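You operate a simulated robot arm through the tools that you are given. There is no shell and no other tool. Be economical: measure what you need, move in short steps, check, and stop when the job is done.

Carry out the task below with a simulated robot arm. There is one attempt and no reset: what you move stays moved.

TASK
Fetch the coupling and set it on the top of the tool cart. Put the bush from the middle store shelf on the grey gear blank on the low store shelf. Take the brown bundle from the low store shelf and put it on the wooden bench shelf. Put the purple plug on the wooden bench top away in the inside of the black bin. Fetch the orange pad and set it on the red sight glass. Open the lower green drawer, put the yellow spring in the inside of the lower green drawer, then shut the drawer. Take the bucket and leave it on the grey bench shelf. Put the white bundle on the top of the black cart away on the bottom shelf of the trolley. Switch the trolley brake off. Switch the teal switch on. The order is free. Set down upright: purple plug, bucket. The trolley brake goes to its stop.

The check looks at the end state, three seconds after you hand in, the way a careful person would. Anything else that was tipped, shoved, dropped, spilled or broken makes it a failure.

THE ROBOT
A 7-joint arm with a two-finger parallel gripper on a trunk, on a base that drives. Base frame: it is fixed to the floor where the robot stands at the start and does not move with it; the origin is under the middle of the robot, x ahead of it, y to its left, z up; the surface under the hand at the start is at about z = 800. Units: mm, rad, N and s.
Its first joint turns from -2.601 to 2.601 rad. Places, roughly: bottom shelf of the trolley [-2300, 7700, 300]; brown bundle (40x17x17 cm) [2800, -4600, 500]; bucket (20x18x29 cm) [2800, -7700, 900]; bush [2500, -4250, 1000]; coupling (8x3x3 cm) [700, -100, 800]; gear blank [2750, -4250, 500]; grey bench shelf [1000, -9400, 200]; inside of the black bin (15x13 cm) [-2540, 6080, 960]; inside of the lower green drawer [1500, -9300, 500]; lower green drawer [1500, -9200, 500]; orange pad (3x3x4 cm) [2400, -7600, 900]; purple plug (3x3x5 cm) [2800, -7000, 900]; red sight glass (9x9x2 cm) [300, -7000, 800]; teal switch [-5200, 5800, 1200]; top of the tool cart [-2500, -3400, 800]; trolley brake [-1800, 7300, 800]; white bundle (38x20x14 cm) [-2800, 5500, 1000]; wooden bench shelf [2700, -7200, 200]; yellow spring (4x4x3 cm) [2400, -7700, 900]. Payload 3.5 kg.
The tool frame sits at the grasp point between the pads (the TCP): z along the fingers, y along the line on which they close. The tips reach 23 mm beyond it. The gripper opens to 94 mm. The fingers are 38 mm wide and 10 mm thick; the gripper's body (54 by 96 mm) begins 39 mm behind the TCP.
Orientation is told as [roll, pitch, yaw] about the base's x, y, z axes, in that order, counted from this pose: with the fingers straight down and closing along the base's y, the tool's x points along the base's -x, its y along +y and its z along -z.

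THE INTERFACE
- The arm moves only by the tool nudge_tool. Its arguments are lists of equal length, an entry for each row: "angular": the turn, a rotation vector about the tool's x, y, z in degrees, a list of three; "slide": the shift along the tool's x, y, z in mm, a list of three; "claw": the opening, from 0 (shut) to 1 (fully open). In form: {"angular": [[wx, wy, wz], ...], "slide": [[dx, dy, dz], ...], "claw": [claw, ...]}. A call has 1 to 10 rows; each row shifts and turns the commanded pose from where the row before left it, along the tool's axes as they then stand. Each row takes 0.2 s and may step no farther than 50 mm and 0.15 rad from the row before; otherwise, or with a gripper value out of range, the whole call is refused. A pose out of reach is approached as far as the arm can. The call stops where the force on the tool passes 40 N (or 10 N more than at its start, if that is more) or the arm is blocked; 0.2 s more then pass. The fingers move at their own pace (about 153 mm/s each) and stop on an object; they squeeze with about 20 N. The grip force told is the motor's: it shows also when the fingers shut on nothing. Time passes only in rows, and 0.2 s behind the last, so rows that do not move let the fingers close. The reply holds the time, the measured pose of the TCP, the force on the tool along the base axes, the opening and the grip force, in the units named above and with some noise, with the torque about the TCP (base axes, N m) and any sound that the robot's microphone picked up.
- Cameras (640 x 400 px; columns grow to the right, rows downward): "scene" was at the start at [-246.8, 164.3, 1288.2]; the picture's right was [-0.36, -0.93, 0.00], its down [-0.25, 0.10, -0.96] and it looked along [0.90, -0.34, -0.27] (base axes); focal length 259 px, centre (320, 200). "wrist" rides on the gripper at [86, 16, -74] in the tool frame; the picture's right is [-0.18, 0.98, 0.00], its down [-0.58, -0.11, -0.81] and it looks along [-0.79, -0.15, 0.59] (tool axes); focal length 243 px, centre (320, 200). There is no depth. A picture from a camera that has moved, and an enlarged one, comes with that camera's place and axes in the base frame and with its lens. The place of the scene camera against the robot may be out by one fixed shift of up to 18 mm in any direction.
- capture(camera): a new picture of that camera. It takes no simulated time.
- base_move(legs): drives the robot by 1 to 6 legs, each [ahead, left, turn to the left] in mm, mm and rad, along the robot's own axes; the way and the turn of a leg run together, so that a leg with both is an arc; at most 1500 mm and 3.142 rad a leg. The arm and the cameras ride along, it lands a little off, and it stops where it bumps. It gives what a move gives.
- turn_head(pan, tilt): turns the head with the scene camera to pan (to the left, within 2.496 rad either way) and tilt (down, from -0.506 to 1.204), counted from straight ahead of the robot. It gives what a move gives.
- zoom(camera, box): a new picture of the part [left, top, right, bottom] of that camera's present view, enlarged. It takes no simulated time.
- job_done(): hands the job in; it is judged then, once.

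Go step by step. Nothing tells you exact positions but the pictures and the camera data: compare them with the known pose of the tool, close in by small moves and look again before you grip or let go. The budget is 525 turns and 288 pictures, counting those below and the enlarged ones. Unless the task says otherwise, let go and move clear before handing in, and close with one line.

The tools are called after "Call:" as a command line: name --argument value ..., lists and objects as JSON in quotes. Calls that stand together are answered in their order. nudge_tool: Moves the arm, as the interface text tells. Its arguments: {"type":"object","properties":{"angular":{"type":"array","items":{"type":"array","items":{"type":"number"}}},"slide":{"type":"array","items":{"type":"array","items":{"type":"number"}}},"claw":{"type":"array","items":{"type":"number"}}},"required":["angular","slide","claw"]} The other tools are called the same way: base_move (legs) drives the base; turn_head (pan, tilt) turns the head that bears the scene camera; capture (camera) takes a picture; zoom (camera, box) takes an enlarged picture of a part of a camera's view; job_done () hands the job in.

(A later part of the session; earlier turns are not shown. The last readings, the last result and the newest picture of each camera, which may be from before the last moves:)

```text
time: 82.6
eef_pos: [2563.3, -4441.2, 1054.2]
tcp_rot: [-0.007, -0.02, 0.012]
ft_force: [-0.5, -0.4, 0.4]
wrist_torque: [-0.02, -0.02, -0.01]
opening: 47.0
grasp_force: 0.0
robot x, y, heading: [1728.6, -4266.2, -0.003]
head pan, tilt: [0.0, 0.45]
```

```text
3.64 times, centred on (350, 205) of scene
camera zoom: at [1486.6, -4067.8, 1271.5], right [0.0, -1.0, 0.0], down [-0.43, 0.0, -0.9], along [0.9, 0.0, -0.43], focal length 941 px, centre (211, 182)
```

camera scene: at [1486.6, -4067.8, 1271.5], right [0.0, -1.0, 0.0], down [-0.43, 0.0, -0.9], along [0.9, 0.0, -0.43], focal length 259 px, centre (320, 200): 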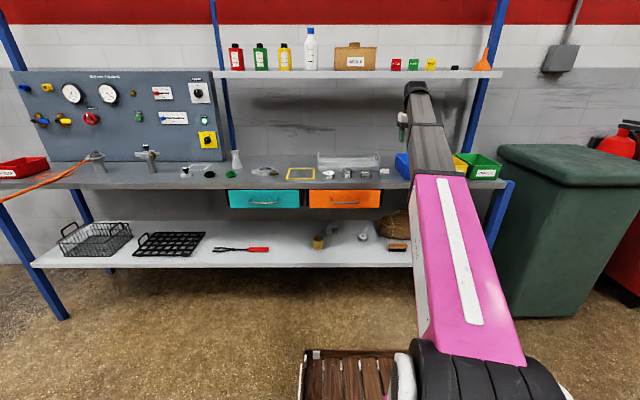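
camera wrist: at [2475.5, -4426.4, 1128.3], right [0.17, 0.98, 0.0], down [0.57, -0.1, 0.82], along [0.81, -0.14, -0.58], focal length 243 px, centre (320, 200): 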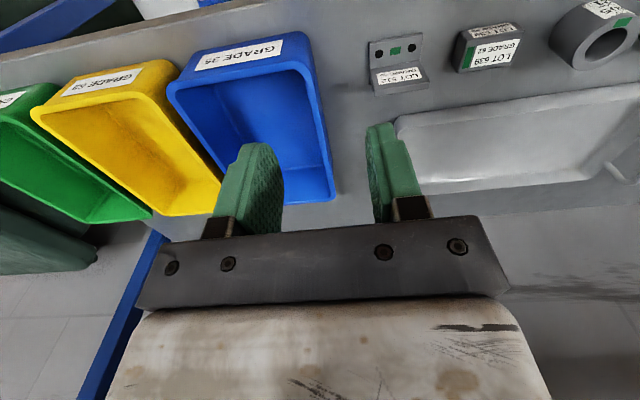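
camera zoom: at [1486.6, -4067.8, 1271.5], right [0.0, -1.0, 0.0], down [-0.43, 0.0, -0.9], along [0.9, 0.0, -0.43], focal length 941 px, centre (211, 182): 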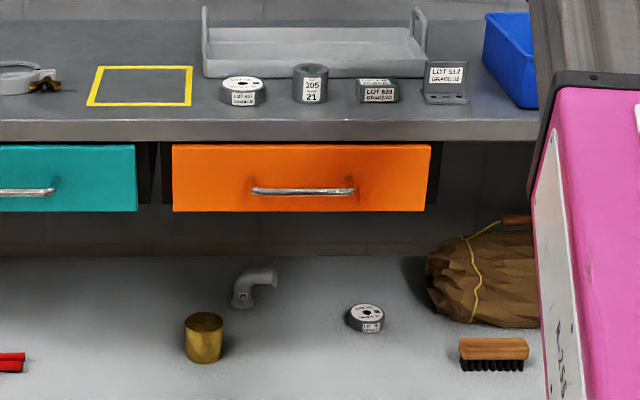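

The bush is the ring-like cylinder at about [2590,-4200], the gear blank at [2769,-4320,~420]. I back off a bit and flip the hand 180° so that the camera sits above the gripper when it points forward.

Call:
base_move --legs '[[-250, 0, 0]]'

Call:
nudge_tool --angular '[[0, 0, 4], [0, 0, 8], [0, 0, 8], [0, 0, 8], [0, 0, 8], [0, 0, 8], [0, 0, 8], [0, 0, 8], [0, 0, 8], [0, 0, 8]]' --slide '[[0, 0, 0], [0, 0, 0], [0, 0, 0], [0, 0, 0], [0, 0, 0], [0, 0, 0], [0, 0, 0], [0, 0, 0], [0, 0, 0], [0, 0, 0]]' --claw '[1, 1, 1, 1, 1, 1, 1, 1, 1, 1]'

Call:
nudge_tool --angular '[[0, 0, 4], [0, 0, 8], [0, 0, 8], [0, 0, 8], [0, 0, 8], [0, 0, 8], [0, 0, 8], [0, 0, 8], [0, 0, 8], [0, 0, 8]]' --slide '[[0, 0, 0], [0, 0, 0], [0, 0, 0], [0, 0, 0], [0, 0, 0], [0, 0, 0], [0, 0, 0], [0, 0, 0], [0, 0, 0], [0, 0, 0]]' --claw '[1, 1, 1, 1, 1, 1, 1, 1, 1, 1]'

```text
time: 84.5
eef_pos: [2315.3, -4444.0, 1056.0]
tcp_rot: [-0.009, -0.019, 0.008]
ft_force: [-0.5, -0.3, -0.4]
wrist_torque: [0.07, 0.0, -0.01]
opening: 47.0
grasp_force: 0.2
robot x, y, heading: [1480.7, -4267.6, -0.004]
head pan, tilt: [0.0, 0.45]
```

```text
time: 86.7
eef_pos: [2314.4, -4444.0, 1056.1]
tcp_rot: [0.017, -0.009, -1.32]
ft_force: [1.0, -0.2, -0.3]
wrist_torque: [0.02, 0.02, 0.02]
opening: 94.2
grasp_force: 0.0
robot x, y, heading: [1479.9, -4263.3, -0.011]
head pan, tilt: [0.0, 0.45]
```

```text
time: 88.8
eef_pos: [2315.1, -4442.6, 1055.9]
tcp_rot: [0.014, 0.013, -2.649]
ft_force: [0.7, 0.0, 0.3]
wrist_torque: [0.01, -0.04, 0.0]
opening: 94.0
grasp_force: 0.0
robot x, y, heading: [1479.8, -4263.8, -0.012]
head pan, tilt: [0.0, 0.45]
```

Call:
nudge_tool --angular '[[0, 0, 7], [0, 0, 7], [0, 0, 7], [0, 0, 7.2], [0, 7, 0], [0, 7, 0], [0, 7, 0], [0, 7, 0], [0, 7, 0], [0, 7, 0]]' --slide '[[0, 0, 0], [0, 0, 0], [0, 0, 0], [0, 0, 0], [0, -10, 0], [0, -30, 0], [0, -30, 0], [0, -30, 0], [0, -30, 0], [0, -30, 0]]' --claw '[1, 1, 1, 1, 1, 1, 1, 1, 1, 1]'

Call:
nudge_tool --angular '[[0, 4, 0], [0, 4, 0], [0, 0, 0]]' --slide '[[0, -30, 0], [0, -30, 0], [0, -20, 0]]' --claw '[1, 1, 1]'

Call:
capture --camera "wrist"

```text
time: 91.0
eef_pos: [2312.8, -4331.8, 1050.7]
tcp_rot: [0.014, 0.757, -3.099]
ft_force: [-0.1, 0.2, 0.8]
wrist_torque: [0.02, 0.0, -0.01]
opening: 93.9
grasp_force: 0.1
out of reach, approached as far as the arm can: row 8, 9, 10
robot x, y, heading: [1480.4, -4268.1, -0.009]
head pan, tilt: [0.0, 0.45]
```

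```text
time: 91.8
eef_pos: [2310.5, -4315.6, 1046.8]
tcp_rot: [0.019, 0.894, -3.089]
ft_force: [-0.7, -0.3, 0.1]
wrist_torque: [0.0, 0.0, 0.01]
opening: 94.3
grasp_force: 0.0
out of reach, approached as far as the arm can: row 1, 2, 3
robot x, y, heading: [1479.6, -4262.8, -0.011]
head pan, tilt: [0.0, 0.45]
```

```text
249 pictures are left
camera wrist: at [2306.8, -4330.5, 1161.3], right [-0.08, -0.99, -0.13], down [-1.0, 0.07, 0.05], along [-0.04, 0.14, -0.99], focal length 243 px, centre (320, 200)
```

wrist: 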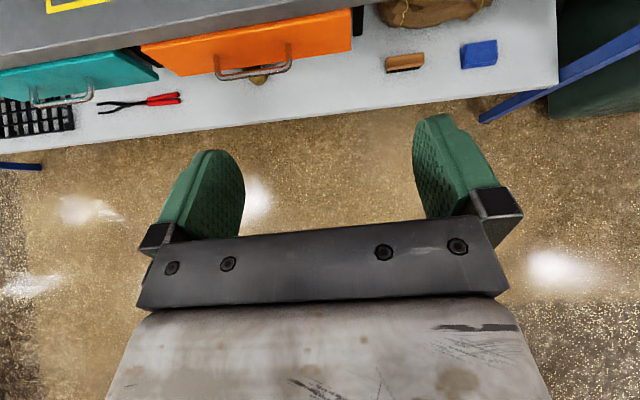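

Call:
nudge_tool --angular '[[0, 0, 0], [0, 0, 0], [0, 0, 0], [0, 0, 0], [0, 0, 0]]' --slide '[[12, 0, 16], [20, 0, 25], [25, 0, 31], [0, 0, 0], [0, 0, 0]]' --claw '[1, 1, 1, 1, 1]'

```text
time: 93.0
eef_pos: [2401.7, -4343.4, 1045.7]
tcp_rot: [0.014, 0.891, -3.118]
ft_force: [-0.5, 0.6, 0.5]
wrist_torque: [-0.01, 0.01, -0.03]
opening: 94.0
grasp_force: 0.1
out of reach, approached as far as the arm can: row 1, 2, 3
robot x, y, heading: [1480.3, -4266.4, -0.013]
head pan, tilt: [0.0, 0.45]
```

Call:
nudge_tool --angular '[[0, 0, 0], [0, 0, 0], [0, 0, 0]]' --slide '[[0, -20, 20], [0, -30, 20], [0, -30, 20]]' --claw '[1, 1, 1]'

```text
time: 93.8
eef_pos: [2444.6, -4311.8, 1001.6]
tcp_rot: [0.016, 0.896, -3.085]
ft_force: [0.0, -0.1, 0.6]
wrist_torque: [0.03, 0.01, -0.01]
opening: 94.3
grasp_force: 0.1
out of reach, approached as far as the arm can: row 1, 2, 3
robot x, y, heading: [1480.2, -4263.9, -0.001]
head pan, tilt: [0.0, 0.45]
```

The flipped wrist is near its last-joint limit; placing the robot further left relieves it. I pull the hand back a little, then shift the base left and ahead.

Call:
nudge_tool --angular '[[0, 0, 0], [0, 0, 0], [0, 0, 0]]' --slide '[[-12, 0, -16], [-25, 0, -31], [-25, 0, -31]]' --claw '[1, 1, 1]'

Call:
base_move --legs '[[0, 210, 0], [210, 0, 0]]'

Call:
nudge_tool --angular '[[0, 0, 0], [0, 0, 0]]' --slide '[[0, 20, 0], [0, 20, 0]]' --claw '[1, 1]'

Call:
capture --camera "wrist"

```text
time: 94.7
eef_pos: [2342.3, -4337.4, 998.1]
tcp_rot: [0.011, 0.893, -3.122]
ft_force: [-1.2, -0.2, 0.0]
wrist_torque: [-0.03, -0.02, 0.02]
opening: 94.5
grasp_force: 0.1
out of reach, approached as far as the arm can: row 1, 2
robot x, y, heading: [1478.4, -4266.0, -0.008]
head pan, tilt: [0.0, 0.45]
```

```text
time: 97.5
eef_pos: [2552.3, -4121.2, 997.5]
tcp_rot: [0.013, 0.893, -3.117]
ft_force: [0.5, 1.4, 0.4]
wrist_torque: [-0.02, 0.0, 0.03]
opening: 94.3
grasp_force: 0.1
robot x, y, heading: [1695.3, -4049.5, -0.001]
head pan, tilt: [0.0, 0.45]
```

```text
time: 98.2
eef_pos: [2552.3, -4161.0, 999.6]
tcp_rot: [0.013, 0.891, -3.116]
ft_force: [0.3, 0.2, 0.5]
wrist_torque: [0.03, -0.03, 0.02]
opening: 93.9
grasp_force: 0.1
robot x, y, heading: [1692.6, -4049.6, -0.007]
head pan, tilt: [0.0, 0.45]
```

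```text
248 pictures are left
camera wrist: at [2549.3, -4177.1, 1112.8], right [-0.1, -0.99, -0.14], down [-0.99, 0.09, 0.05], along [-0.04, 0.14, -0.99], focal length 243 px, centre (320, 200)
```

wrist: 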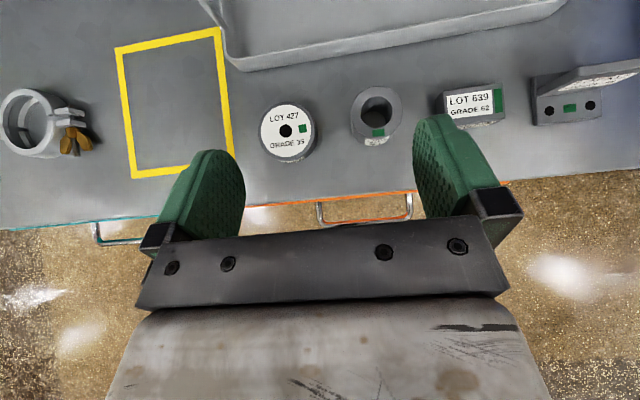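

The bush is at about [2615,-4203], with gaps of ~38 mm either side. I line up behind it with fingers part-open.

Call:
nudge_tool --angular '[[0, 0, 0], [0, 0, 0], [0, 0, 0], [0, 0, 0]]' --slide '[[-15, 14, 8], [-17, 14, 8], [-17, 14, 8], [0, 0, 30]]' --claw '[0.68, 0.68, 0.68, 0.68]'

Call:
capture --camera "wrist"

```text
time: 99.2
eef_pos: [2566.9, -4203.2, 927.8]
tcp_rot: [0.011, 0.891, -3.117]
ft_force: [-0.1, 0.6, -0.3]
wrist_torque: [0.0, 0.02, 0.03]
opening: 63.9
grasp_force: 0.0
robot x, y, heading: [1689.5, -4053.1, 0.001]
head pan, tilt: [0.0, 0.45]
```

```text
247 pictures are left
camera wrist: at [2564.2, -4219.5, 1041.6], right [-0.1, -0.99, -0.14], down [-0.99, 0.09, 0.05], along [-0.04, 0.14, -0.99], focal length 243 px, centre (320, 200)
```

wrist: 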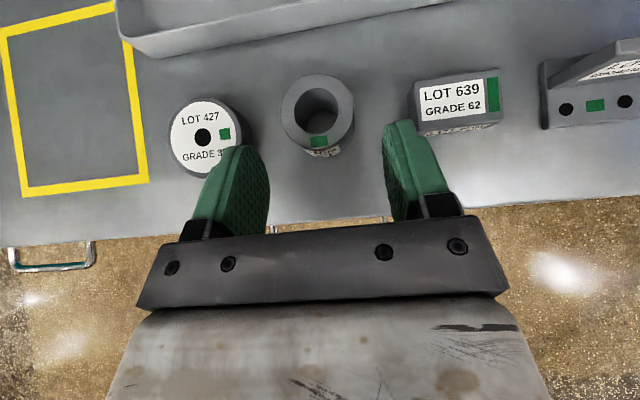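

Aligned. Advancing 62 mm along the fingers and gripping.

Call:
nudge_tool --angular '[[0, 0, 0], [0, 0, 0], [0, 0, 0], [0, 0, 0]]' --slide '[[0, 0, 15], [0, 0, 20], [0, 0, 15], [0, 0, 12]]' --claw '[0.68, 0.68, 0.68, 0.68]'

Call:
capture --camera "wrist"

```text
time: 100.2
eef_pos: [2612.2, -4201.0, 890.3]
tcp_rot: [0.01, 0.896, -3.119]
ft_force: [-11.7, -0.2, 15.7]
wrist_torque: [0.57, 0.31, 0.47]
opening: 63.9
grasp_force: 0.1
robot x, y, heading: [1689.4, -4050.8, -0.005]
head pan, tilt: [0.0, 0.45]
```

```text
246 pictures are left
camera wrist: at [2608.9, -4217.1, 1003.4], right [-0.1, -0.99, -0.14], down [-0.99, 0.09, 0.05], along [-0.04, 0.14, -0.99], focal length 243 px, centre (320, 200)
```

wrist: 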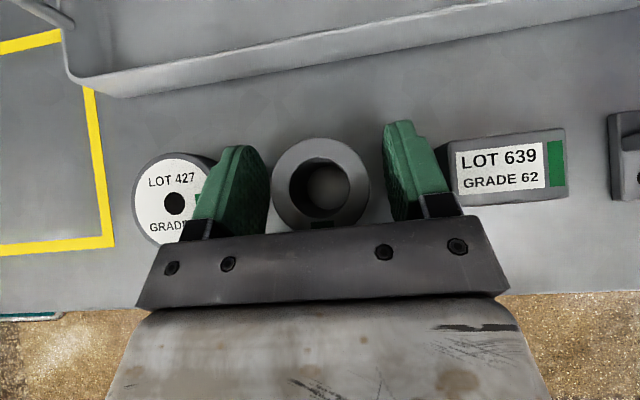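

The fingertips touch the shelf lightly; I rise 3 mm and close.

Call:
nudge_tool --angular '[[0, 0, 0], [0, 0, 0], [0, 0, 0], [0, 0, 0], [0, 0, 0]]' --slide '[[3, 0, -2.4], [0, 0, 0], [0, 0, 0], [0, 0, 0], [0, 0, 0]]' --claw '[0.68, 0.3, 0.2, 0.2, 0.2]'

Call:
nudge_tool --angular '[[0, 0, 0], [0, 0, 0], [0, 0, 0], [0, 0, 0]]' --slide '[[8, 0, -6], [16, 0, -12], [24, 0, -20], [24, 0, -20]]' --claw '[0.2, 0.2, 0.2, 0.2]'

Call:
capture --camera "wrist"

```text
time: 101.3
eef_pos: [2612.5, -4202.0, 891.6]
tcp_rot: [0.013, 0.891, -3.116]
ft_force: [-0.6, -0.7, 0.0]
wrist_torque: [-0.01, -0.01, -0.02]
opening: 43.6
grasp_force: 19.8
robot x, y, heading: [1692.3, -4047.9, -0.002]
head pan, tilt: [0.0, 0.45]
```

```text
time: 102.3
eef_pos: [2614.0, -4203.4, 983.9]
tcp_rot: [0.012, 0.893, -3.116]
ft_force: [-0.1, 0.3, -2.6]
wrist_torque: [0.0, 0.0, -0.02]
opening: 43.8
grasp_force: 19.7
robot x, y, heading: [1694.9, -4051.4, 0.003]
head pan, tilt: [0.0, 0.45]
```

```text
245 pictures are left
camera wrist: at [2610.9, -4218.1, 1098.6], right [-0.1, -0.99, -0.14], down [-0.99, 0.09, 0.05], along [-0.04, 0.14, -0.99], focal length 243 px, centre (320, 200)
```

wrist: 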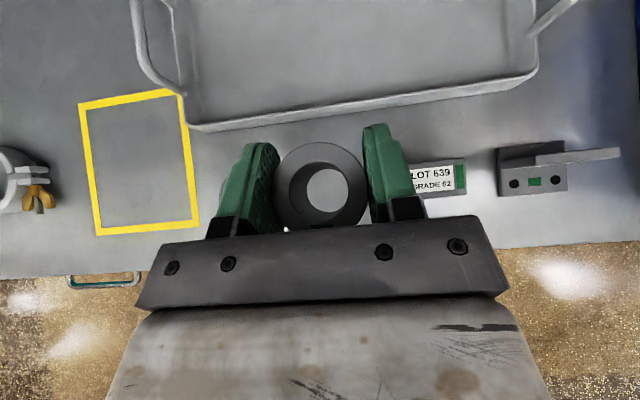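

The bush is held. I back away, shift right, and lower the hand in front of the shelves to the low-shelf height.

Call:
base_move --legs '[[-280, 0, 0], [0, -117, 0]]'

Call:
nudge_tool --angular '[[0, 0, 0], [0, 0, 0], [0, 0, 0], [0, 0, 0], [0, 0, 0], [0, 0, 0], [0, 0, 0], [0, 0, 0], [0, 0, 0], [0, 0, 0]]' --slide '[[-20, 0, 16], [-30, 0, 24], [-35, 0, 28], [-35, 0, 28], [-35, 0, 28], [-35, 0, 28], [-35, 0, 28], [-35, 0, 28], [-35, 0, 28], [-25, 0, 20]]' --claw '[0.2, 0.2, 0.2, 0.2, 0.2, 0.2, 0.2, 0.2, 0.2, 0.2]'

Call:
capture --camera "scene"

Call:
capture --camera "wrist"

```text
time: 105.1
eef_pos: [2334.3, -4327.3, 984.3]
tcp_rot: [0.012, 0.892, -3.124]
ft_force: [1.0, 0.4, -2.7]
wrist_torque: [0.02, -0.01, -0.02]
opening: 44.0
grasp_force: 19.8
robot x, y, heading: [1414.0, -4169.5, -0.008]
head pan, tilt: [0.0, 0.45]
```

```text
time: 107.3
eef_pos: [2328.5, -4329.4, 574.3]
tcp_rot: [0.013, 0.893, -3.124]
ft_force: [-0.9, 0.4, -2.6]
wrist_torque: [0.01, 0.03, 0.04]
opening: 43.8
grasp_force: 20.0
robot x, y, heading: [1417.1, -4167.6, -0.011]
head pan, tilt: [0.0, 0.45]
```

```text
244 pictures are left
camera scene: at [1173.1, -3969.8, 1271.5], right [-0.01, -1.0, 0.0], down [-0.44, 0.0, -0.9], along [0.9, -0.01, -0.44], focal length 259 px, centre (320, 200)
```

scene: 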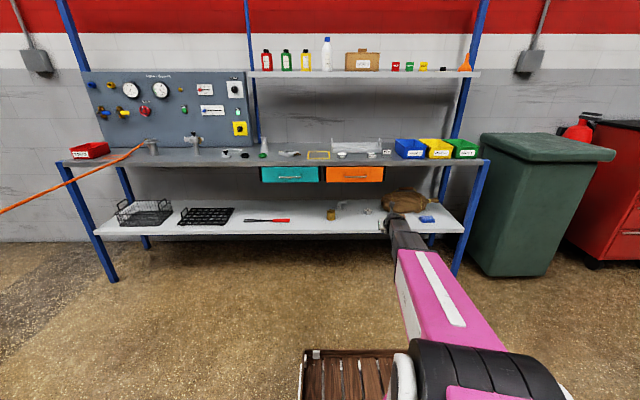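

```text
243 pictures are left
camera wrist: at [2325.3, -4346.0, 688.1], right [-0.11, -0.98, -0.14], down [-0.99, 0.1, 0.05], along [-0.04, 0.14, -0.99], focal length 243 px, centre (320, 200)
```

wrist: 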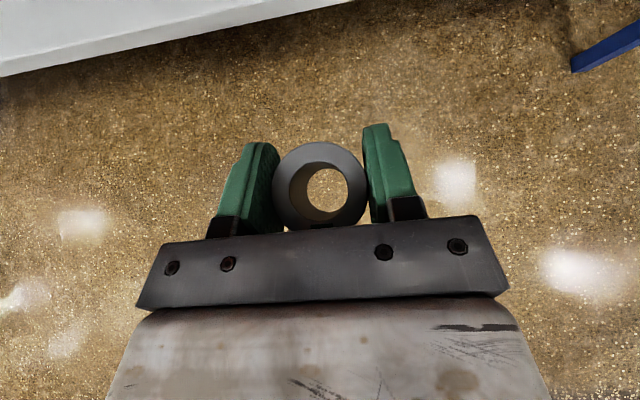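

The bush is in hand at z 574. I zoom to pin down the gear blank and the drawer's lower edge.

Call:
zoom --camera "scene" --box '[310, 140, 470, 240]'

```text
4.00 times, centred on (390, 190) of scene
camera zoom: at [1173.1, -3969.8, 1271.5], right [-0.01, -1.0, 0.0], down [-0.44, 0.0, -0.9], along [0.9, -0.01, -0.44], focal length 1035 px, centre (40, 240)
```

zoom: 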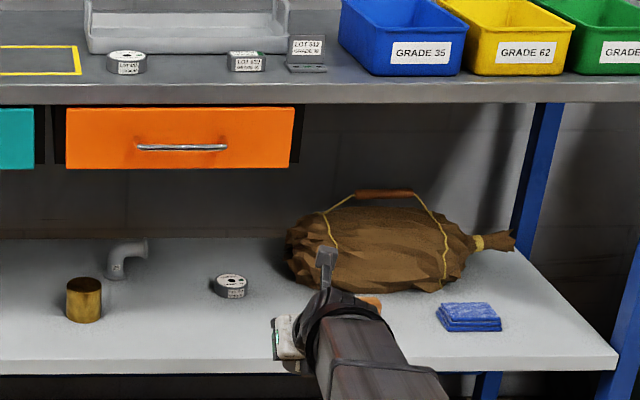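

The gear blank is near [2755,-4320]; coming in at an angle from the right keeps the arm clear of the orange drawer. I reposition the base.

Call:
base_move --legs '[[0, -323, 0], [0, 0, 0.31], [251, -78, 0]]'

Call:
capture --camera "wrist"

Call:
capture --camera "scene"

```text
time: 112.0
eef_pos: [2590.1, -4367.7, 574.9]
tcp_rot: [0.015, 0.892, -2.813]
ft_force: [0.3, 0.1, -2.6]
wrist_torque: [0.03, -0.04, 0.01]
opening: 43.5
grasp_force: 20.1
robot x, y, heading: [1669.0, -4500.1, 0.305]
head pan, tilt: [0.0, 0.45]
```

```text
241 pictures are left
camera wrist: at [2591.9, -4384.2, 688.8], right [0.2, -0.97, -0.14], down [-0.98, -0.21, 0.05], along [-0.08, 0.12, -0.99], focal length 243 px, centre (320, 200)
```

wrist: 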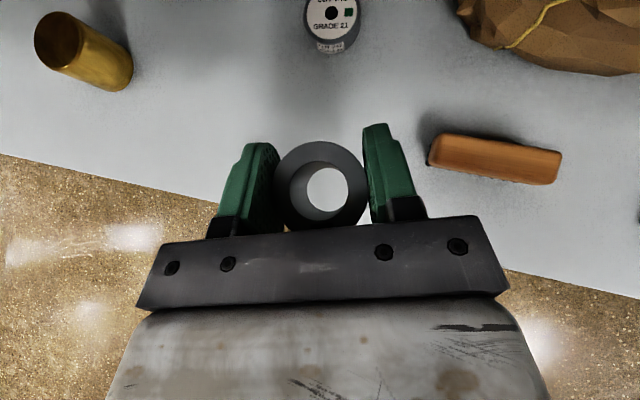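

```text
240 pictures are left
camera scene: at [1382.2, -4378.8, 1271.4], right [0.3, -0.95, 0.0], down [-0.42, -0.13, -0.9], along [0.86, 0.27, -0.44], focal length 259 px, centre (320, 200)
```

scene: 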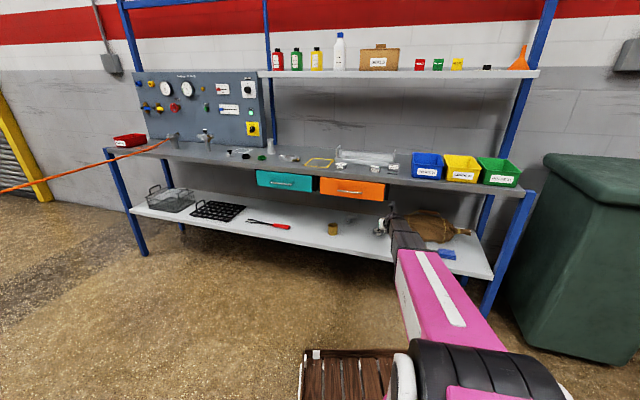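

The gear blank is at about [2770,-4323]. I slide the bush over it, still ~45 mm above.

Call:
nudge_tool --angular '[[0, 0, 0], [0, 0, 0], [0, 0, 0], [0, 0, 0], [0, 0, 0], [0, 0, 0]]' --slide '[[6, 1.6, 18], [11, 2.8, 34], [12, 3, 37], [12, 3, 37], [12, 3, 37], [8.6, 2.2, 24.7]]' --claw '[0.2, 0.2, 0.2, 0.2, 0.2, 0.2]'

Call:
capture --camera "wrist"

Call:
zoom --camera "scene" --box '[300, 140, 480, 260]'

```text
time: 113.4
eef_pos: [2774.8, -4321.4, 504.5]
tcp_rot: [0.011, 0.893, -2.812]
ft_force: [1.1, 0.1, -3.8]
wrist_torque: [-0.02, 0.02, 0.01]
opening: 43.5
grasp_force: 20.0
robot x, y, heading: [1667.9, -4498.1, 0.3]
head pan, tilt: [0.0, 0.45]
```

```text
239 pictures are left
camera wrist: at [2776.6, -4337.1, 618.4], right [0.2, -0.97, -0.14], down [-0.98, -0.21, 0.05], along [-0.08, 0.12, -0.99], focal length 243 px, centre (320, 200)
```

wrist: 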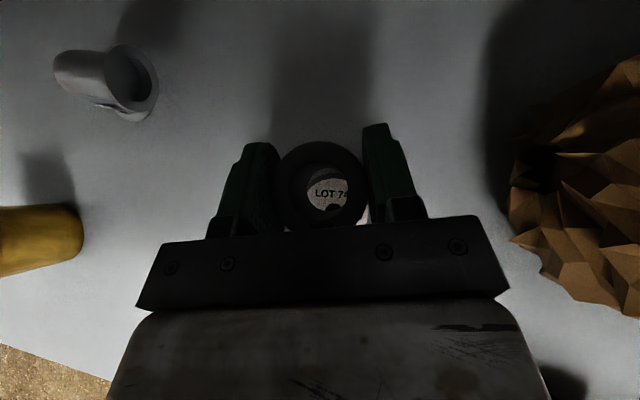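

```text
3.33 times, centred on (390, 200) of scene
camera zoom: at [1382.2, -4378.8, 1271.5], right [0.3, -0.95, 0.0], down [-0.42, -0.13, -0.9], along [0.86, 0.27, -0.44], focal length 862 px, centre (87, 200)
```

zoom: 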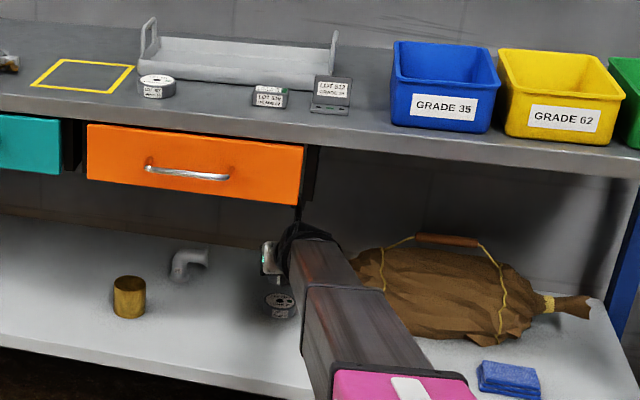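

Call:
zoom --camera "wrist" --box '[240, 120, 400, 240]'

```text
3.33 times, centred on (320, 180) of wrist
camera zoom: at [2776.6, -4337.1, 618.4], right [0.2, -0.97, -0.14], down [-0.98, -0.21, 0.05], along [-0.08, 0.12, -0.99], focal length 809 px, centre (320, 267)
```

zoom: 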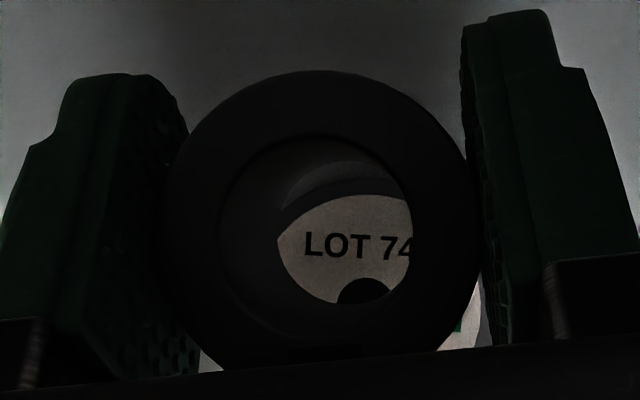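

The bush must come back ~18 mm to centre on the blank. Correcting, then lowering in small steps.

Call:
nudge_tool --angular '[[0, 0, 0], [0, 0, 0], [0, 0, 0], [0, 0, 0]]' --slide '[[-10.9, -4.9, -13.5], [-11.7, 0, 9.4], [-11.7, 0, 9.4], [0, 0, 0]]' --claw '[0.2, 0.2, 0.2, 0.2]'

Call:
zoom --camera "wrist" --box '[240, 120, 400, 240]'

```text
time: 114.4
eef_pos: [2753.8, -4326.2, 475.9]
tcp_rot: [0.013, 0.893, -2.812]
ft_force: [0.1, 0.9, -2.9]
wrist_torque: [0.02, -0.03, -0.03]
opening: 43.7
grasp_force: 19.8
robot x, y, heading: [1666.9, -4499.5, 0.302]
head pan, tilt: [0.0, 0.45]
```

```text
3.33 times, centred on (320, 180) of wrist
camera zoom: at [2755.8, -4341.9, 589.4], right [0.2, -0.97, -0.14], down [-0.98, -0.21, 0.05], along [-0.08, 0.12, -0.99], focal length 809 px, centre (320, 267)
```

zoom: 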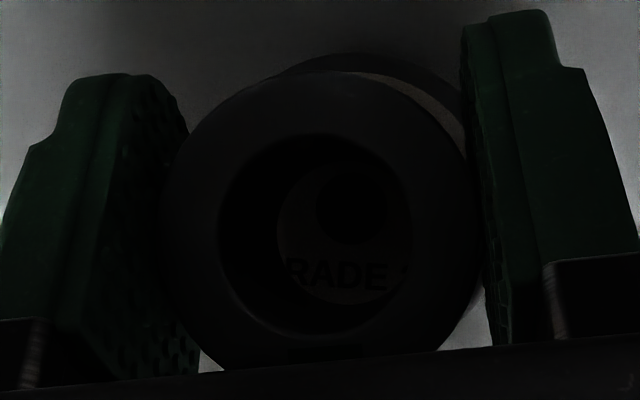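

Centred within ~4 mm. Small tweak and lowering on in small steps.

Call:
nudge_tool --angular '[[0, 0, 0], [0, 0, 0], [0, 0, 0], [0, 0, 0]]' --slide '[[2.4, -1.9, 3], [-3.9, 0, 3.1], [-3.9, 0, 3.1], [-1.6, 0, 1.3]]' --claw '[0.2, 0.2, 0.2, 0.2]'

Call:
nudge_tool --angular '[[0, 0, 0], [0, 0, 0]]' --slide '[[-1.6, 0, 1.3], [-1.6, 0, 1.3]]' --claw '[0.2, 0.2]'

```text
time: 115.4
eef_pos: [2755.3, -4322.9, 469.0]
tcp_rot: [0.011, 0.902, -2.818]
ft_force: [-2.6, -1.2, 10.3]
wrist_torque: [0.31, 0.21, 0.07]
opening: 43.4
grasp_force: 19.7
robot x, y, heading: [1670.0, -4498.3, 0.298]
head pan, tilt: [0.0, 0.45]
stopped in row 4: the force on the tool passed its limit at 43 N (the readings are from after the stop); the commanded pose is now the measured one
```

```text
time: 116.0
eef_pos: [2755.9, -4322.3, 469.1]
tcp_rot: [0.008, 0.911, -2.821]
ft_force: [-2.7, -0.3, 11.5]
wrist_torque: [0.24, 0.2, 0.0]
opening: 43.8
grasp_force: 19.8
robot x, y, heading: [1670.1, -4498.5, 0.302]
head pan, tilt: [0.0, 0.45]
stopped in row 2: the force on the tool passed its limit at 43 N (the readings are from after the stop); the commanded pose is now the measured one
```

It has touched down on the blank (top ≈ z 438). I release gently and check.

Call:
nudge_tool --angular '[[0, -0.8, 0], [0, 0, 0], [0, 0, 0], [0, 0, 0], [0, 0, 0]]' --slide '[[1, 0, -0.8], [0, 0, 0], [0, 0, 0], [0, 0, 0], [0, 0, 0]]' --claw '[0.2, 0.5, 0.56, 0.62, 0.66]'

Call:
capture --camera "wrist"

```text
time: 117.2
eef_pos: [2755.4, -4323.2, 468.0]
tcp_rot: [0.01, 0.894, -2.818]
ft_force: [0.3, -0.1, -0.2]
wrist_torque: [-0.03, -0.03, -0.01]
opening: 61.9
grasp_force: 0.1
robot x, y, heading: [1668.5, -4499.9, 0.302]
head pan, tilt: [0.0, 0.45]
```

```text
235 pictures are left
camera wrist: at [2756.6, -4339.2, 582.7], right [0.2, -0.97, -0.14], down [-0.98, -0.2, 0.05], along [-0.08, 0.12, -0.99], focal length 243 px, centre (320, 200)
```

wrist: 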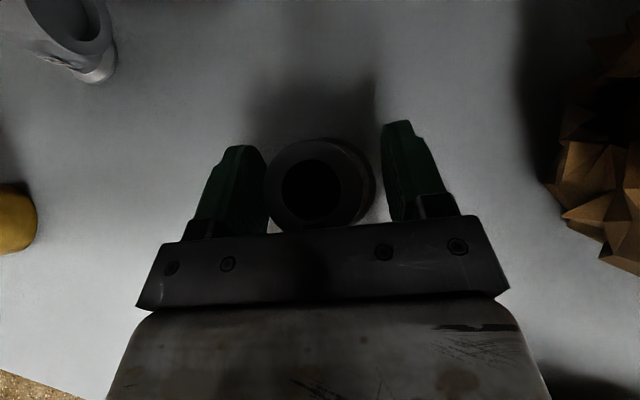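

Call:
nudge_tool --angular '[[0, 0, 0], [0, 0, 0], [0, 0, 0], [0, 0, 0], [0, 0, 0], [0, 0, 0]]' --slide '[[0, -4, 0], [0, 0, -15], [0, 0, -20], [-8, 0, -30], [-14, 0, -30], [-16, 0, -30]]' --claw '[0.7, 0.7, 0.7, 0.7, 0.7, 0.7]'

Call:
capture --camera "wrist"

```text
time: 118.6
eef_pos: [2638.7, -4357.3, 517.0]
tcp_rot: [0.01, 0.893, -2.817]
ft_force: [0.3, 0.2, -0.2]
wrist_torque: [0.02, 0.01, -0.02]
opening: 65.5
grasp_force: 0.1
robot x, y, heading: [1667.9, -4499.0, 0.303]
head pan, tilt: [0.0, 0.45]
```

```text
234 pictures are left
camera wrist: at [2640.4, -4374.3, 631.7], right [0.2, -0.97, -0.14], down [-0.98, -0.2, 0.05], along [-0.08, 0.12, -0.99], focal length 243 px, centre (320, 200)
```

wrist: 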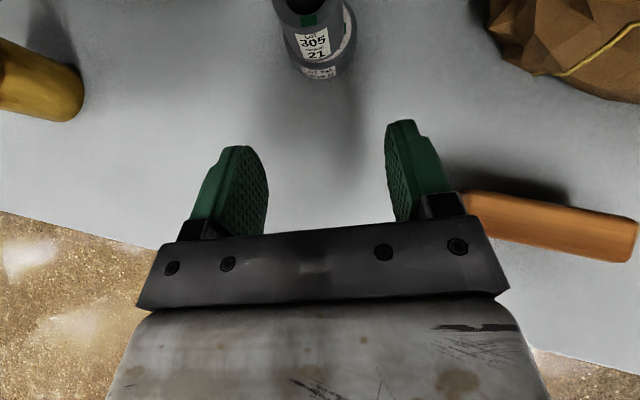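

The bush now sits on the blank. Next is the brown bundle: handle bar near [2800,-4574,575]. I back out, square up, and set the hand flatter with fingers closing vertically.

Call:
base_move --legs '[[-350, 0, 0], [0, 0, -0.303], [0, 170, 0]]'

Call:
nudge_tool --angular '[[0, 4, 0], [0, 7, 0], [0, 7, 0], [0, 0, -4], [0, 0, -8], [0, 0, -8], [0, 0, -8], [0, 0, -8], [0, 0, -8], [0, 0, -8]]' --slide '[[10, 0, 0], [25, 0, 0], [25, 0, 0], [20, 0, 0], [0, 0, 0], [0, 0, 0], [0, 0, 0], [0, 0, 0], [0, 0, 0], [0, 0, 0]]' --claw '[1, 1, 1, 1, 1, 1, 1, 1, 1, 1]'

Call:
nudge_tool --angular '[[0, 0, -8], [0, 0, -8], [0, 0, -8], [0, 0, -8], [0, 0, -6]]' --slide '[[0, 0, 0], [0, 0, 0], [0, 0, 0], [0, 0, 0], [0, 0, 0]]' --claw '[1, 1, 1, 1, 1]'

Call:
capture --camera "scene"

Call:
capture --camera "wrist"

```text
time: 123.0
eef_pos: [2297.5, -4597.3, 518.6]
tcp_rot: [0.01, 0.893, -3.127]
ft_force: [-0.1, -0.1, -0.4]
wrist_torque: [0.02, -0.02, 0.0]
opening: 65.9
grasp_force: 0.1
robot x, y, heading: [1329.8, -4430.9, -0.005]
head pan, tilt: [0.0, 0.45]
```

```text
time: 125.2
eef_pos: [2336.5, -4596.5, 587.5]
tcp_rot: [1.126, 0.607, -1.83]
ft_force: [0.3, -0.2, 0.4]
wrist_torque: [0.0, 0.04, 0.0]
opening: 94.1
grasp_force: 0.1
robot x, y, heading: [1334.5, -4434.5, -0.001]
head pan, tilt: [0.0, 0.45]
```

```text
time: 126.4
eef_pos: [2335.8, -4597.5, 586.4]
tcp_rot: [1.207, -0.007, -1.562]
ft_force: [0.0, -0.9, 0.9]
wrist_torque: [0.0, 0.0, -0.01]
opening: 94.1
grasp_force: 0.1
robot x, y, heading: [1330.5, -4435.4, -0.001]
head pan, tilt: [0.0, 0.45]
```

```text
233 pictures are left
camera scene: at [1090.6, -4235.5, 1271.4], right [-0.01, -1.0, 0.0], down [-0.44, 0.0, -0.9], along [0.9, -0.01, -0.44], focal length 259 px, centre (320, 200)
```

scene: 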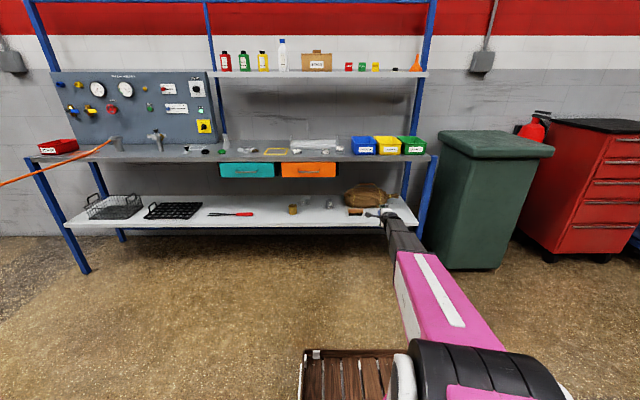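

```text
232 pictures are left
camera wrist: at [2272.3, -4510.6, 627.1], right [0.35, -0.17, 0.92], down [-0.79, -0.59, 0.19], along [0.51, -0.79, -0.34], focal length 243 px, centre (320, 200)
```

wrist: 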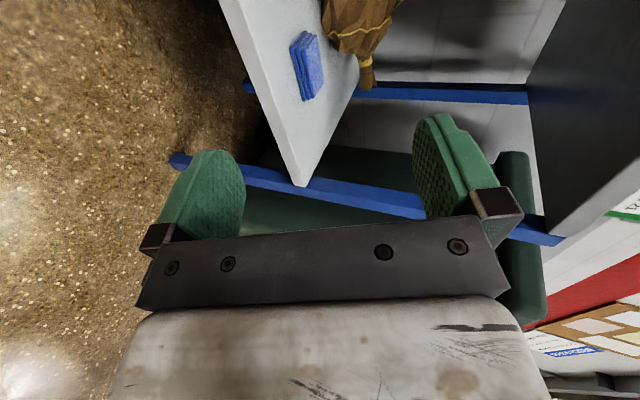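

Call:
zoom --camera "scene" --box '[310, 150, 450, 238]'

```text
4.55 times, centred on (380, 194) of scene
camera zoom: at [1090.6, -4235.5, 1271.4], right [-0.01, -1.0, 0.0], down [-0.44, 0.0, -0.9], along [0.9, -0.01, -0.44], focal length 1176 px, centre (47, 227)
```

zoom: 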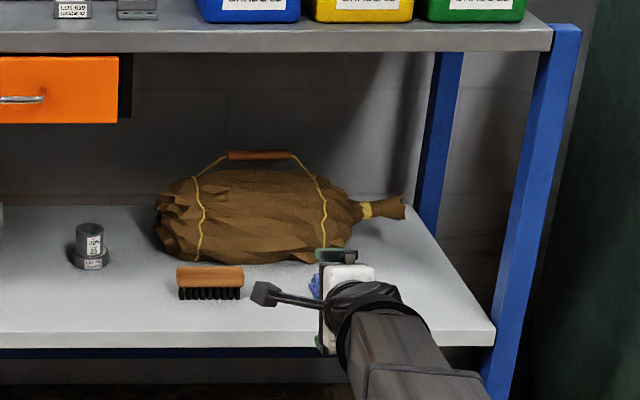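

The handle bar is near [2800–2840,-4590,~575]. I advance the base 350 mm and look with the wrist camera.

Call:
base_move --legs '[[350, 0, 0]]'

Call:
capture --camera "wrist"

Call:
zoom --camera "scene" --box '[320, 150, 480, 250]'

```text
time: 128.7
eef_pos: [2685.7, -4614.1, 586.9]
tcp_rot: [1.207, -0.005, -1.575]
ft_force: [0.3, -0.1, -0.2]
wrist_torque: [0.0, -0.03, 0.0]
opening: 94.0
grasp_force: 0.1
robot x, y, heading: [1681.9, -4438.5, -0.02]
head pan, tilt: [0.0, 0.45]
```

```text
230 pictures are left
camera wrist: at [2622.8, -4527.1, 627.3], right [0.35, -0.18, 0.92], down [-0.8, -0.58, 0.19], along [0.5, -0.8, -0.34], focal length 243 px, centre (320, 200)
```

wrist: 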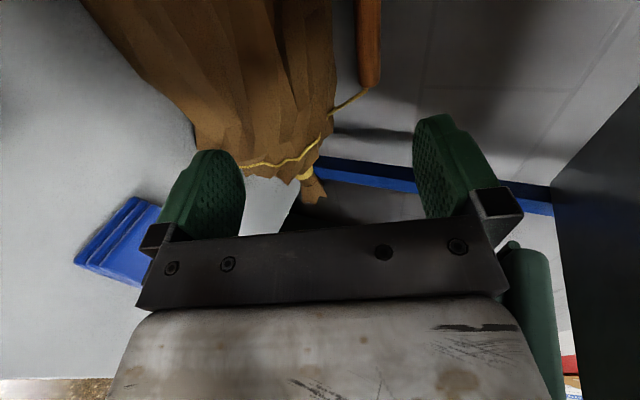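

```text
4.00 times, centred on (400, 200) of scene
camera zoom: at [1444.5, -4237.2, 1271.4], right [-0.02, -1.0, 0.0], down [-0.44, 0.01, -0.9], along [0.9, -0.02, -0.44], focal length 1035 px, centre (0, 200)
```

zoom: 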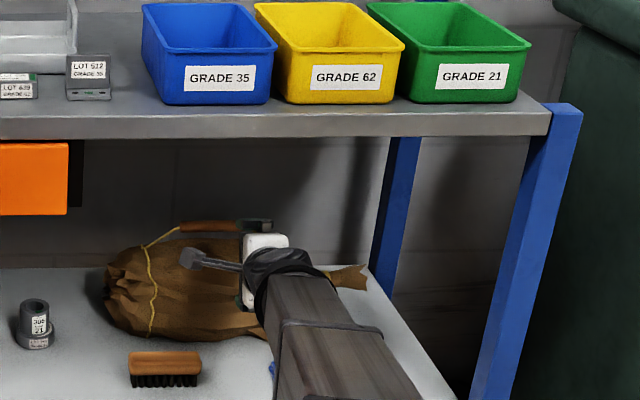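

The bar is at about x 2815, z 576. I line up behind it with fingers part-closed and check again.

Call:
nudge_tool --angular '[[0, 0, 0], [0, 0, 0], [0, 0, 0], [0, 0, 0]]' --slide '[[12, 14, 2], [12, 18, 6], [0, 0, 20], [0, 0, 25]]' --claw '[0.45, 0.45, 0.45, 0.45]'

Call:
capture --camera "wrist"

Call:
zoom --camera "scene" --box '[320, 180, 440, 255]'

```text
time: 129.7
eef_pos: [2745.6, -4590.2, 595.5]
tcp_rot: [1.207, -0.008, -1.577]
ft_force: [0.0, 0.0, 0.0]
wrist_torque: [-0.01, 0.03, 0.03]
opening: 42.2
grasp_force: 0.1
robot x, y, heading: [1684.7, -4442.4, -0.012]
head pan, tilt: [0.0, 0.45]
```

```text
228 pictures are left
camera wrist: at [2682.0, -4503.6, 636.2], right [0.35, -0.18, 0.92], down [-0.8, -0.58, 0.19], along [0.5, -0.8, -0.34], focal length 243 px, centre (320, 200)
```

wrist: 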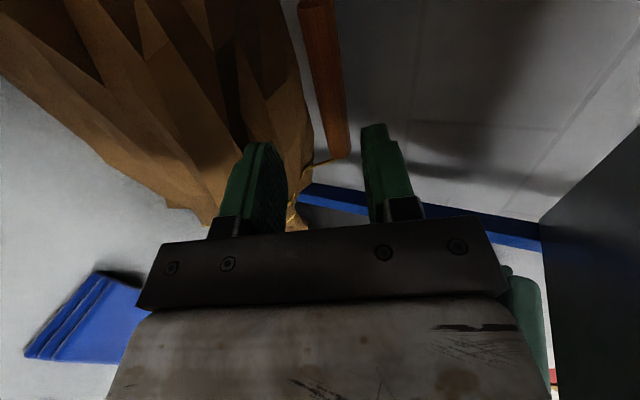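

```text
5.33 times, centred on (380, 218) of scene
camera zoom: at [1444.5, -4237.2, 1271.4], right [-0.02, -1.0, 0.0], down [-0.44, 0.01, -0.9], along [0.9, -0.02, -0.44], focal length 1380 px, centre (0, 107)
```

zoom: 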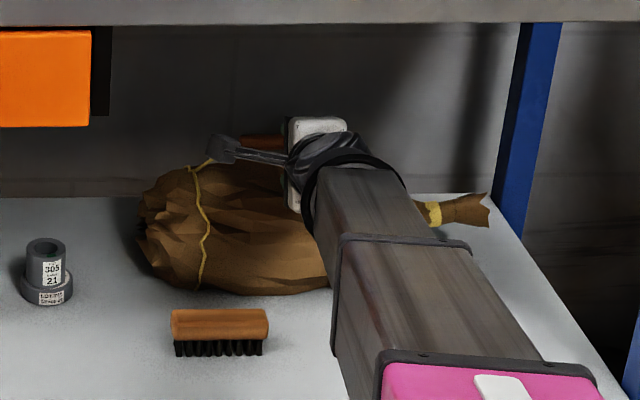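

Bar centre ≈ [2808,-4590,579]. Raising 5 mm, advancing 60 mm and gripping.

Call:
nudge_tool --angular '[[0, 0, 0], [0, 0, 0], [0, 0, 0], [0, 0, 0]]' --slide '[[0, 5, 10], [0, 0, 20], [0, 0, 20], [0, 0, 10]]' --claw '[0.45, 0.45, 0.45, 0.45]'

Call:
zoom --camera "wrist" --box '[200, 50, 440, 220]'

```text
time: 130.7
eef_pos: [2807.5, -4591.3, 580.4]
tcp_rot: [1.207, -0.007, -1.577]
ft_force: [-0.3, 0.1, -0.3]
wrist_torque: [0.0, 0.03, -0.03]
opening: 42.4
grasp_force: 0.0
robot x, y, heading: [1683.1, -4439.9, -0.016]
head pan, tilt: [0.0, 0.45]
```

```text
2.35 times, centred on (320, 135) of wrist
camera zoom: at [2743.4, -4503.9, 620.3], right [0.35, -0.18, 0.92], down [-0.8, -0.58, 0.19], along [0.5, -0.8, -0.34], focal length 571 px, centre (320, 353)
```

zoom: 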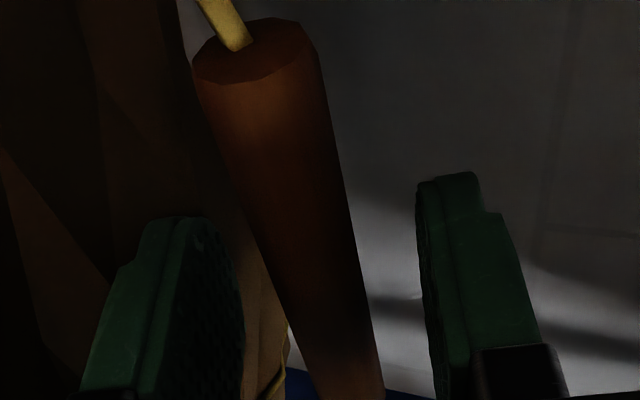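

The bar is between the pads. Closing and lifting slightly.

Call:
nudge_tool --angular '[[0, 0, 0], [0, 0, 0], [0, 0, 0], [0, 0, 0]]' --slide '[[0, 0, 4], [0, 0, 0], [0, 0, 0], [0, 0, 0]]' --claw '[0.45, 0.05, 0.05, 0.05]'

Call:
nudge_tool --angular '[[0, 0, 0], [0, 0, 0], [0, 0, 0], [0, 0, 0]]' --slide '[[0, 4.7, -1.8], [0, 9.4, -3.6], [0, 14, -5.4], [0, 14, -5.4]]' --claw '[0.05, 0.05, 0.05, 0.05]'

Call:
capture --camera "wrist"

Call:
zoom --camera "scene" --box '[320, 150, 480, 250]'

```text
time: 131.7
eef_pos: [2809.4, -4590.1, 577.7]
tcp_rot: [1.207, -0.007, -1.577]
ft_force: [3.0, 0.1, 1.6]
wrist_torque: [-0.83, -0.03, 0.22]
opening: 17.9
grasp_force: 20.0
robot x, y, heading: [1685.2, -4443.4, -0.014]
head pan, tilt: [0.0, 0.45]
```

```text
time: 132.7
eef_pos: [2808.5, -4590.0, 623.9]
tcp_rot: [1.207, -0.007, -1.576]
ft_force: [-0.2, -0.2, -11.9]
wrist_torque: [0.04, 0.07, 0.01]
opening: 18.1
grasp_force: 19.8
robot x, y, heading: [1681.3, -4439.4, -0.023]
head pan, tilt: [0.0, 0.45]
```

```text
225 pictures are left
camera wrist: at [2745.0, -4503.5, 664.8], right [0.35, -0.18, 0.92], down [-0.8, -0.58, 0.19], along [0.5, -0.8, -0.35], focal length 243 px, centre (320, 200)
```

wrist: 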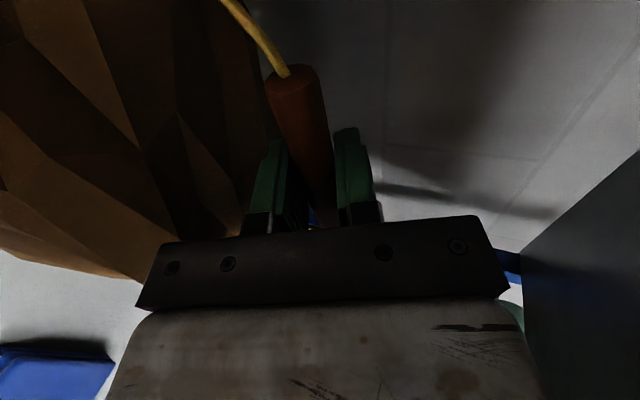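

```text
4.00 times, centred on (400, 200) of scene
camera zoom: at [1444.9, -4237.2, 1271.5], right [-0.02, -1.0, 0.0], down [-0.44, 0.01, -0.9], along [0.9, -0.02, -0.44], focal length 1035 px, centre (0, 200)
```

zoom: 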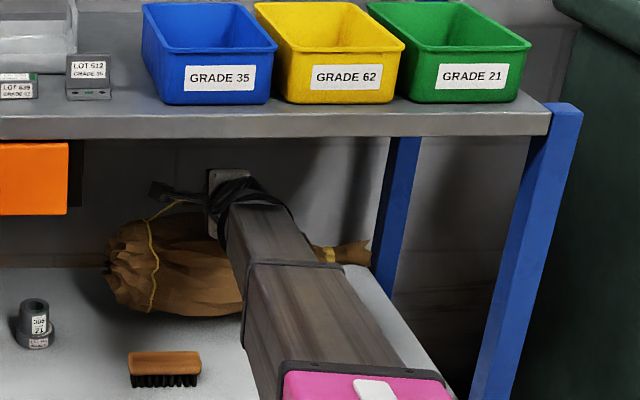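

It's lifted (12 N). I raise 25 mm more to clear the brush, then back straight out.

Call:
nudge_tool --angular '[[0, 0, 0], [0, 0, 0], [0, 0, 0]]' --slide '[[0, 8, -3], [0, 9, -3.4], [0, 9, -3.4]]' --claw '[0.05, 0.05, 0.05]'

Call:
zoom --camera "scene" --box '[320, 150, 480, 250]'

```text
time: 133.5
eef_pos: [2809.0, -4588.7, 651.5]
tcp_rot: [1.209, -0.008, -1.575]
ft_force: [0.5, 0.2, -12.1]
wrist_torque: [0.02, 0.06, 0.02]
opening: 17.7
grasp_force: 20.3
robot x, y, heading: [1682.7, -4439.2, -0.02]
head pan, tilt: [0.0, 0.45]
```

```text
4.00 times, centred on (400, 200) of scene
camera zoom: at [1444.9, -4237.2, 1271.5], right [-0.02, -1.0, 0.0], down [-0.44, 0.01, -0.9], along [0.9, -0.02, -0.44], focal length 1035 px, centre (0, 200)
```

zoom: 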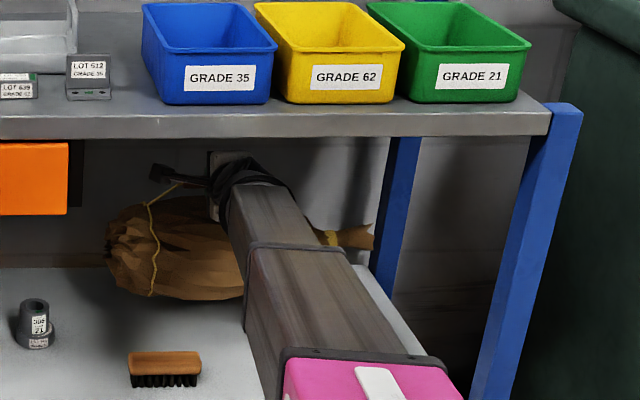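

Call:
base_move --legs '[[-650, 0, 0]]'

Call:
capture --camera "scene"

```text
time: 137.2
eef_pos: [2142.8, -4568.0, 650.3]
tcp_rot: [1.208, -0.006, -1.566]
ft_force: [-0.7, 0.2, -11.9]
wrist_torque: [0.0, 0.03, -0.01]
opening: 17.8
grasp_force: 20.2
robot x, y, heading: [1018.6, -4432.4, -0.009]
head pan, tilt: [0.0, 0.45]
```

```text
222 pictures are left
camera scene: at [777.0, -4230.2, 1271.5], right [-0.01, -1.0, 0.0], down [-0.44, 0.0, -0.9], along [0.9, -0.01, -0.44], focal length 259 px, centre (320, 200)
```

scene: 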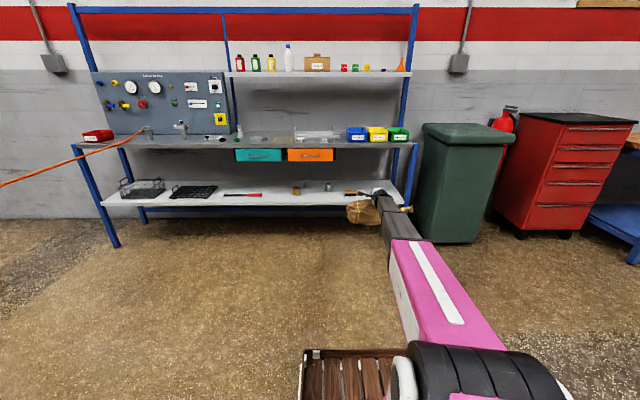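

Bundle is clear. I look right along the way to the wooden bench.

Call:
turn_head --pan -1.1 --tilt 0.25

Call:
capture --camera "scene"

```text
time: 138.5
eef_pos: [2143.5, -4567.9, 651.0]
tcp_rot: [1.209, -0.007, -1.565]
ft_force: [0.2, -1.1, -11.8]
wrist_torque: [0.0, 0.07, -0.02]
opening: 17.9
grasp_force: 20.2
robot x, y, heading: [1016.4, -4429.2, -0.012]
head pan, tilt: [-1.1, 0.25]
```

```text
221 pictures are left
camera scene: at [726.8, -4312.9, 1290.2], right [-0.89, -0.45, 0.0], down [-0.11, 0.22, -0.97], along [0.43, -0.87, -0.25], focal length 259 px, centre (320, 200)
```

scene: 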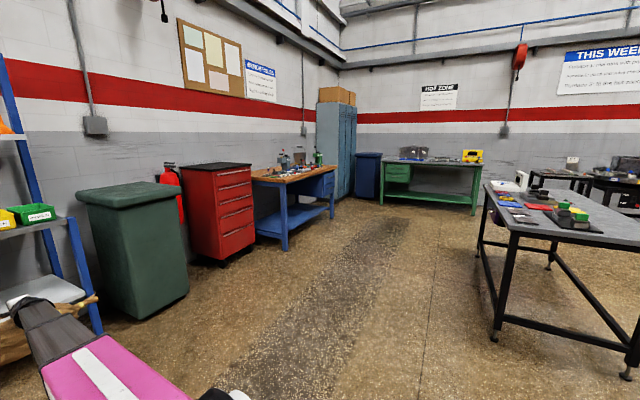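

The path is clear between the sight-glass table (edge x≈350) and the wooden bench (front x≈2280). I strafe right, keeping the bundle clear of the bench.

Call:
base_move --legs '[[-70, -1400, 0], [0, -1330, 0]]'

Call:
turn_head --pan 0.0 --tilt 0.35

Call:
capture --camera "scene"

```text
time: 151.9
eef_pos: [2053.0, -7388.0, 650.5]
tcp_rot: [1.208, -0.006, -1.601]
ft_force: [0.0, 0.2, -12.1]
wrist_torque: [0.0, 0.03, -0.02]
opening: 17.5
grasp_force: 19.9
robot x, y, heading: [929.2, -7207.8, -0.04]
head pan, tilt: [-1.1, 0.25]
```

```text
time: 153.3
eef_pos: [2051.4, -7387.8, 650.3]
tcp_rot: [1.209, -0.006, -1.599]
ft_force: [0.2, -0.3, -12.1]
wrist_torque: [0.0, 0.05, -0.02]
opening: 17.7
grasp_force: 20.2
robot x, y, heading: [928.8, -7205.7, -0.042]
head pan, tilt: [0.0, 0.351]
```

```text
220 pictures are left
camera scene: at [699.2, -7002.2, 1280.7], right [-0.05, -1.0, 0.0], down [-0.34, 0.02, -0.94], along [0.94, -0.04, -0.34], focal length 259 px, centre (320, 200)
```

scene: 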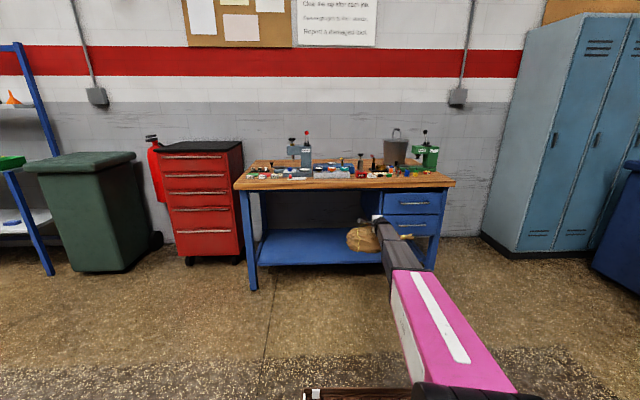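

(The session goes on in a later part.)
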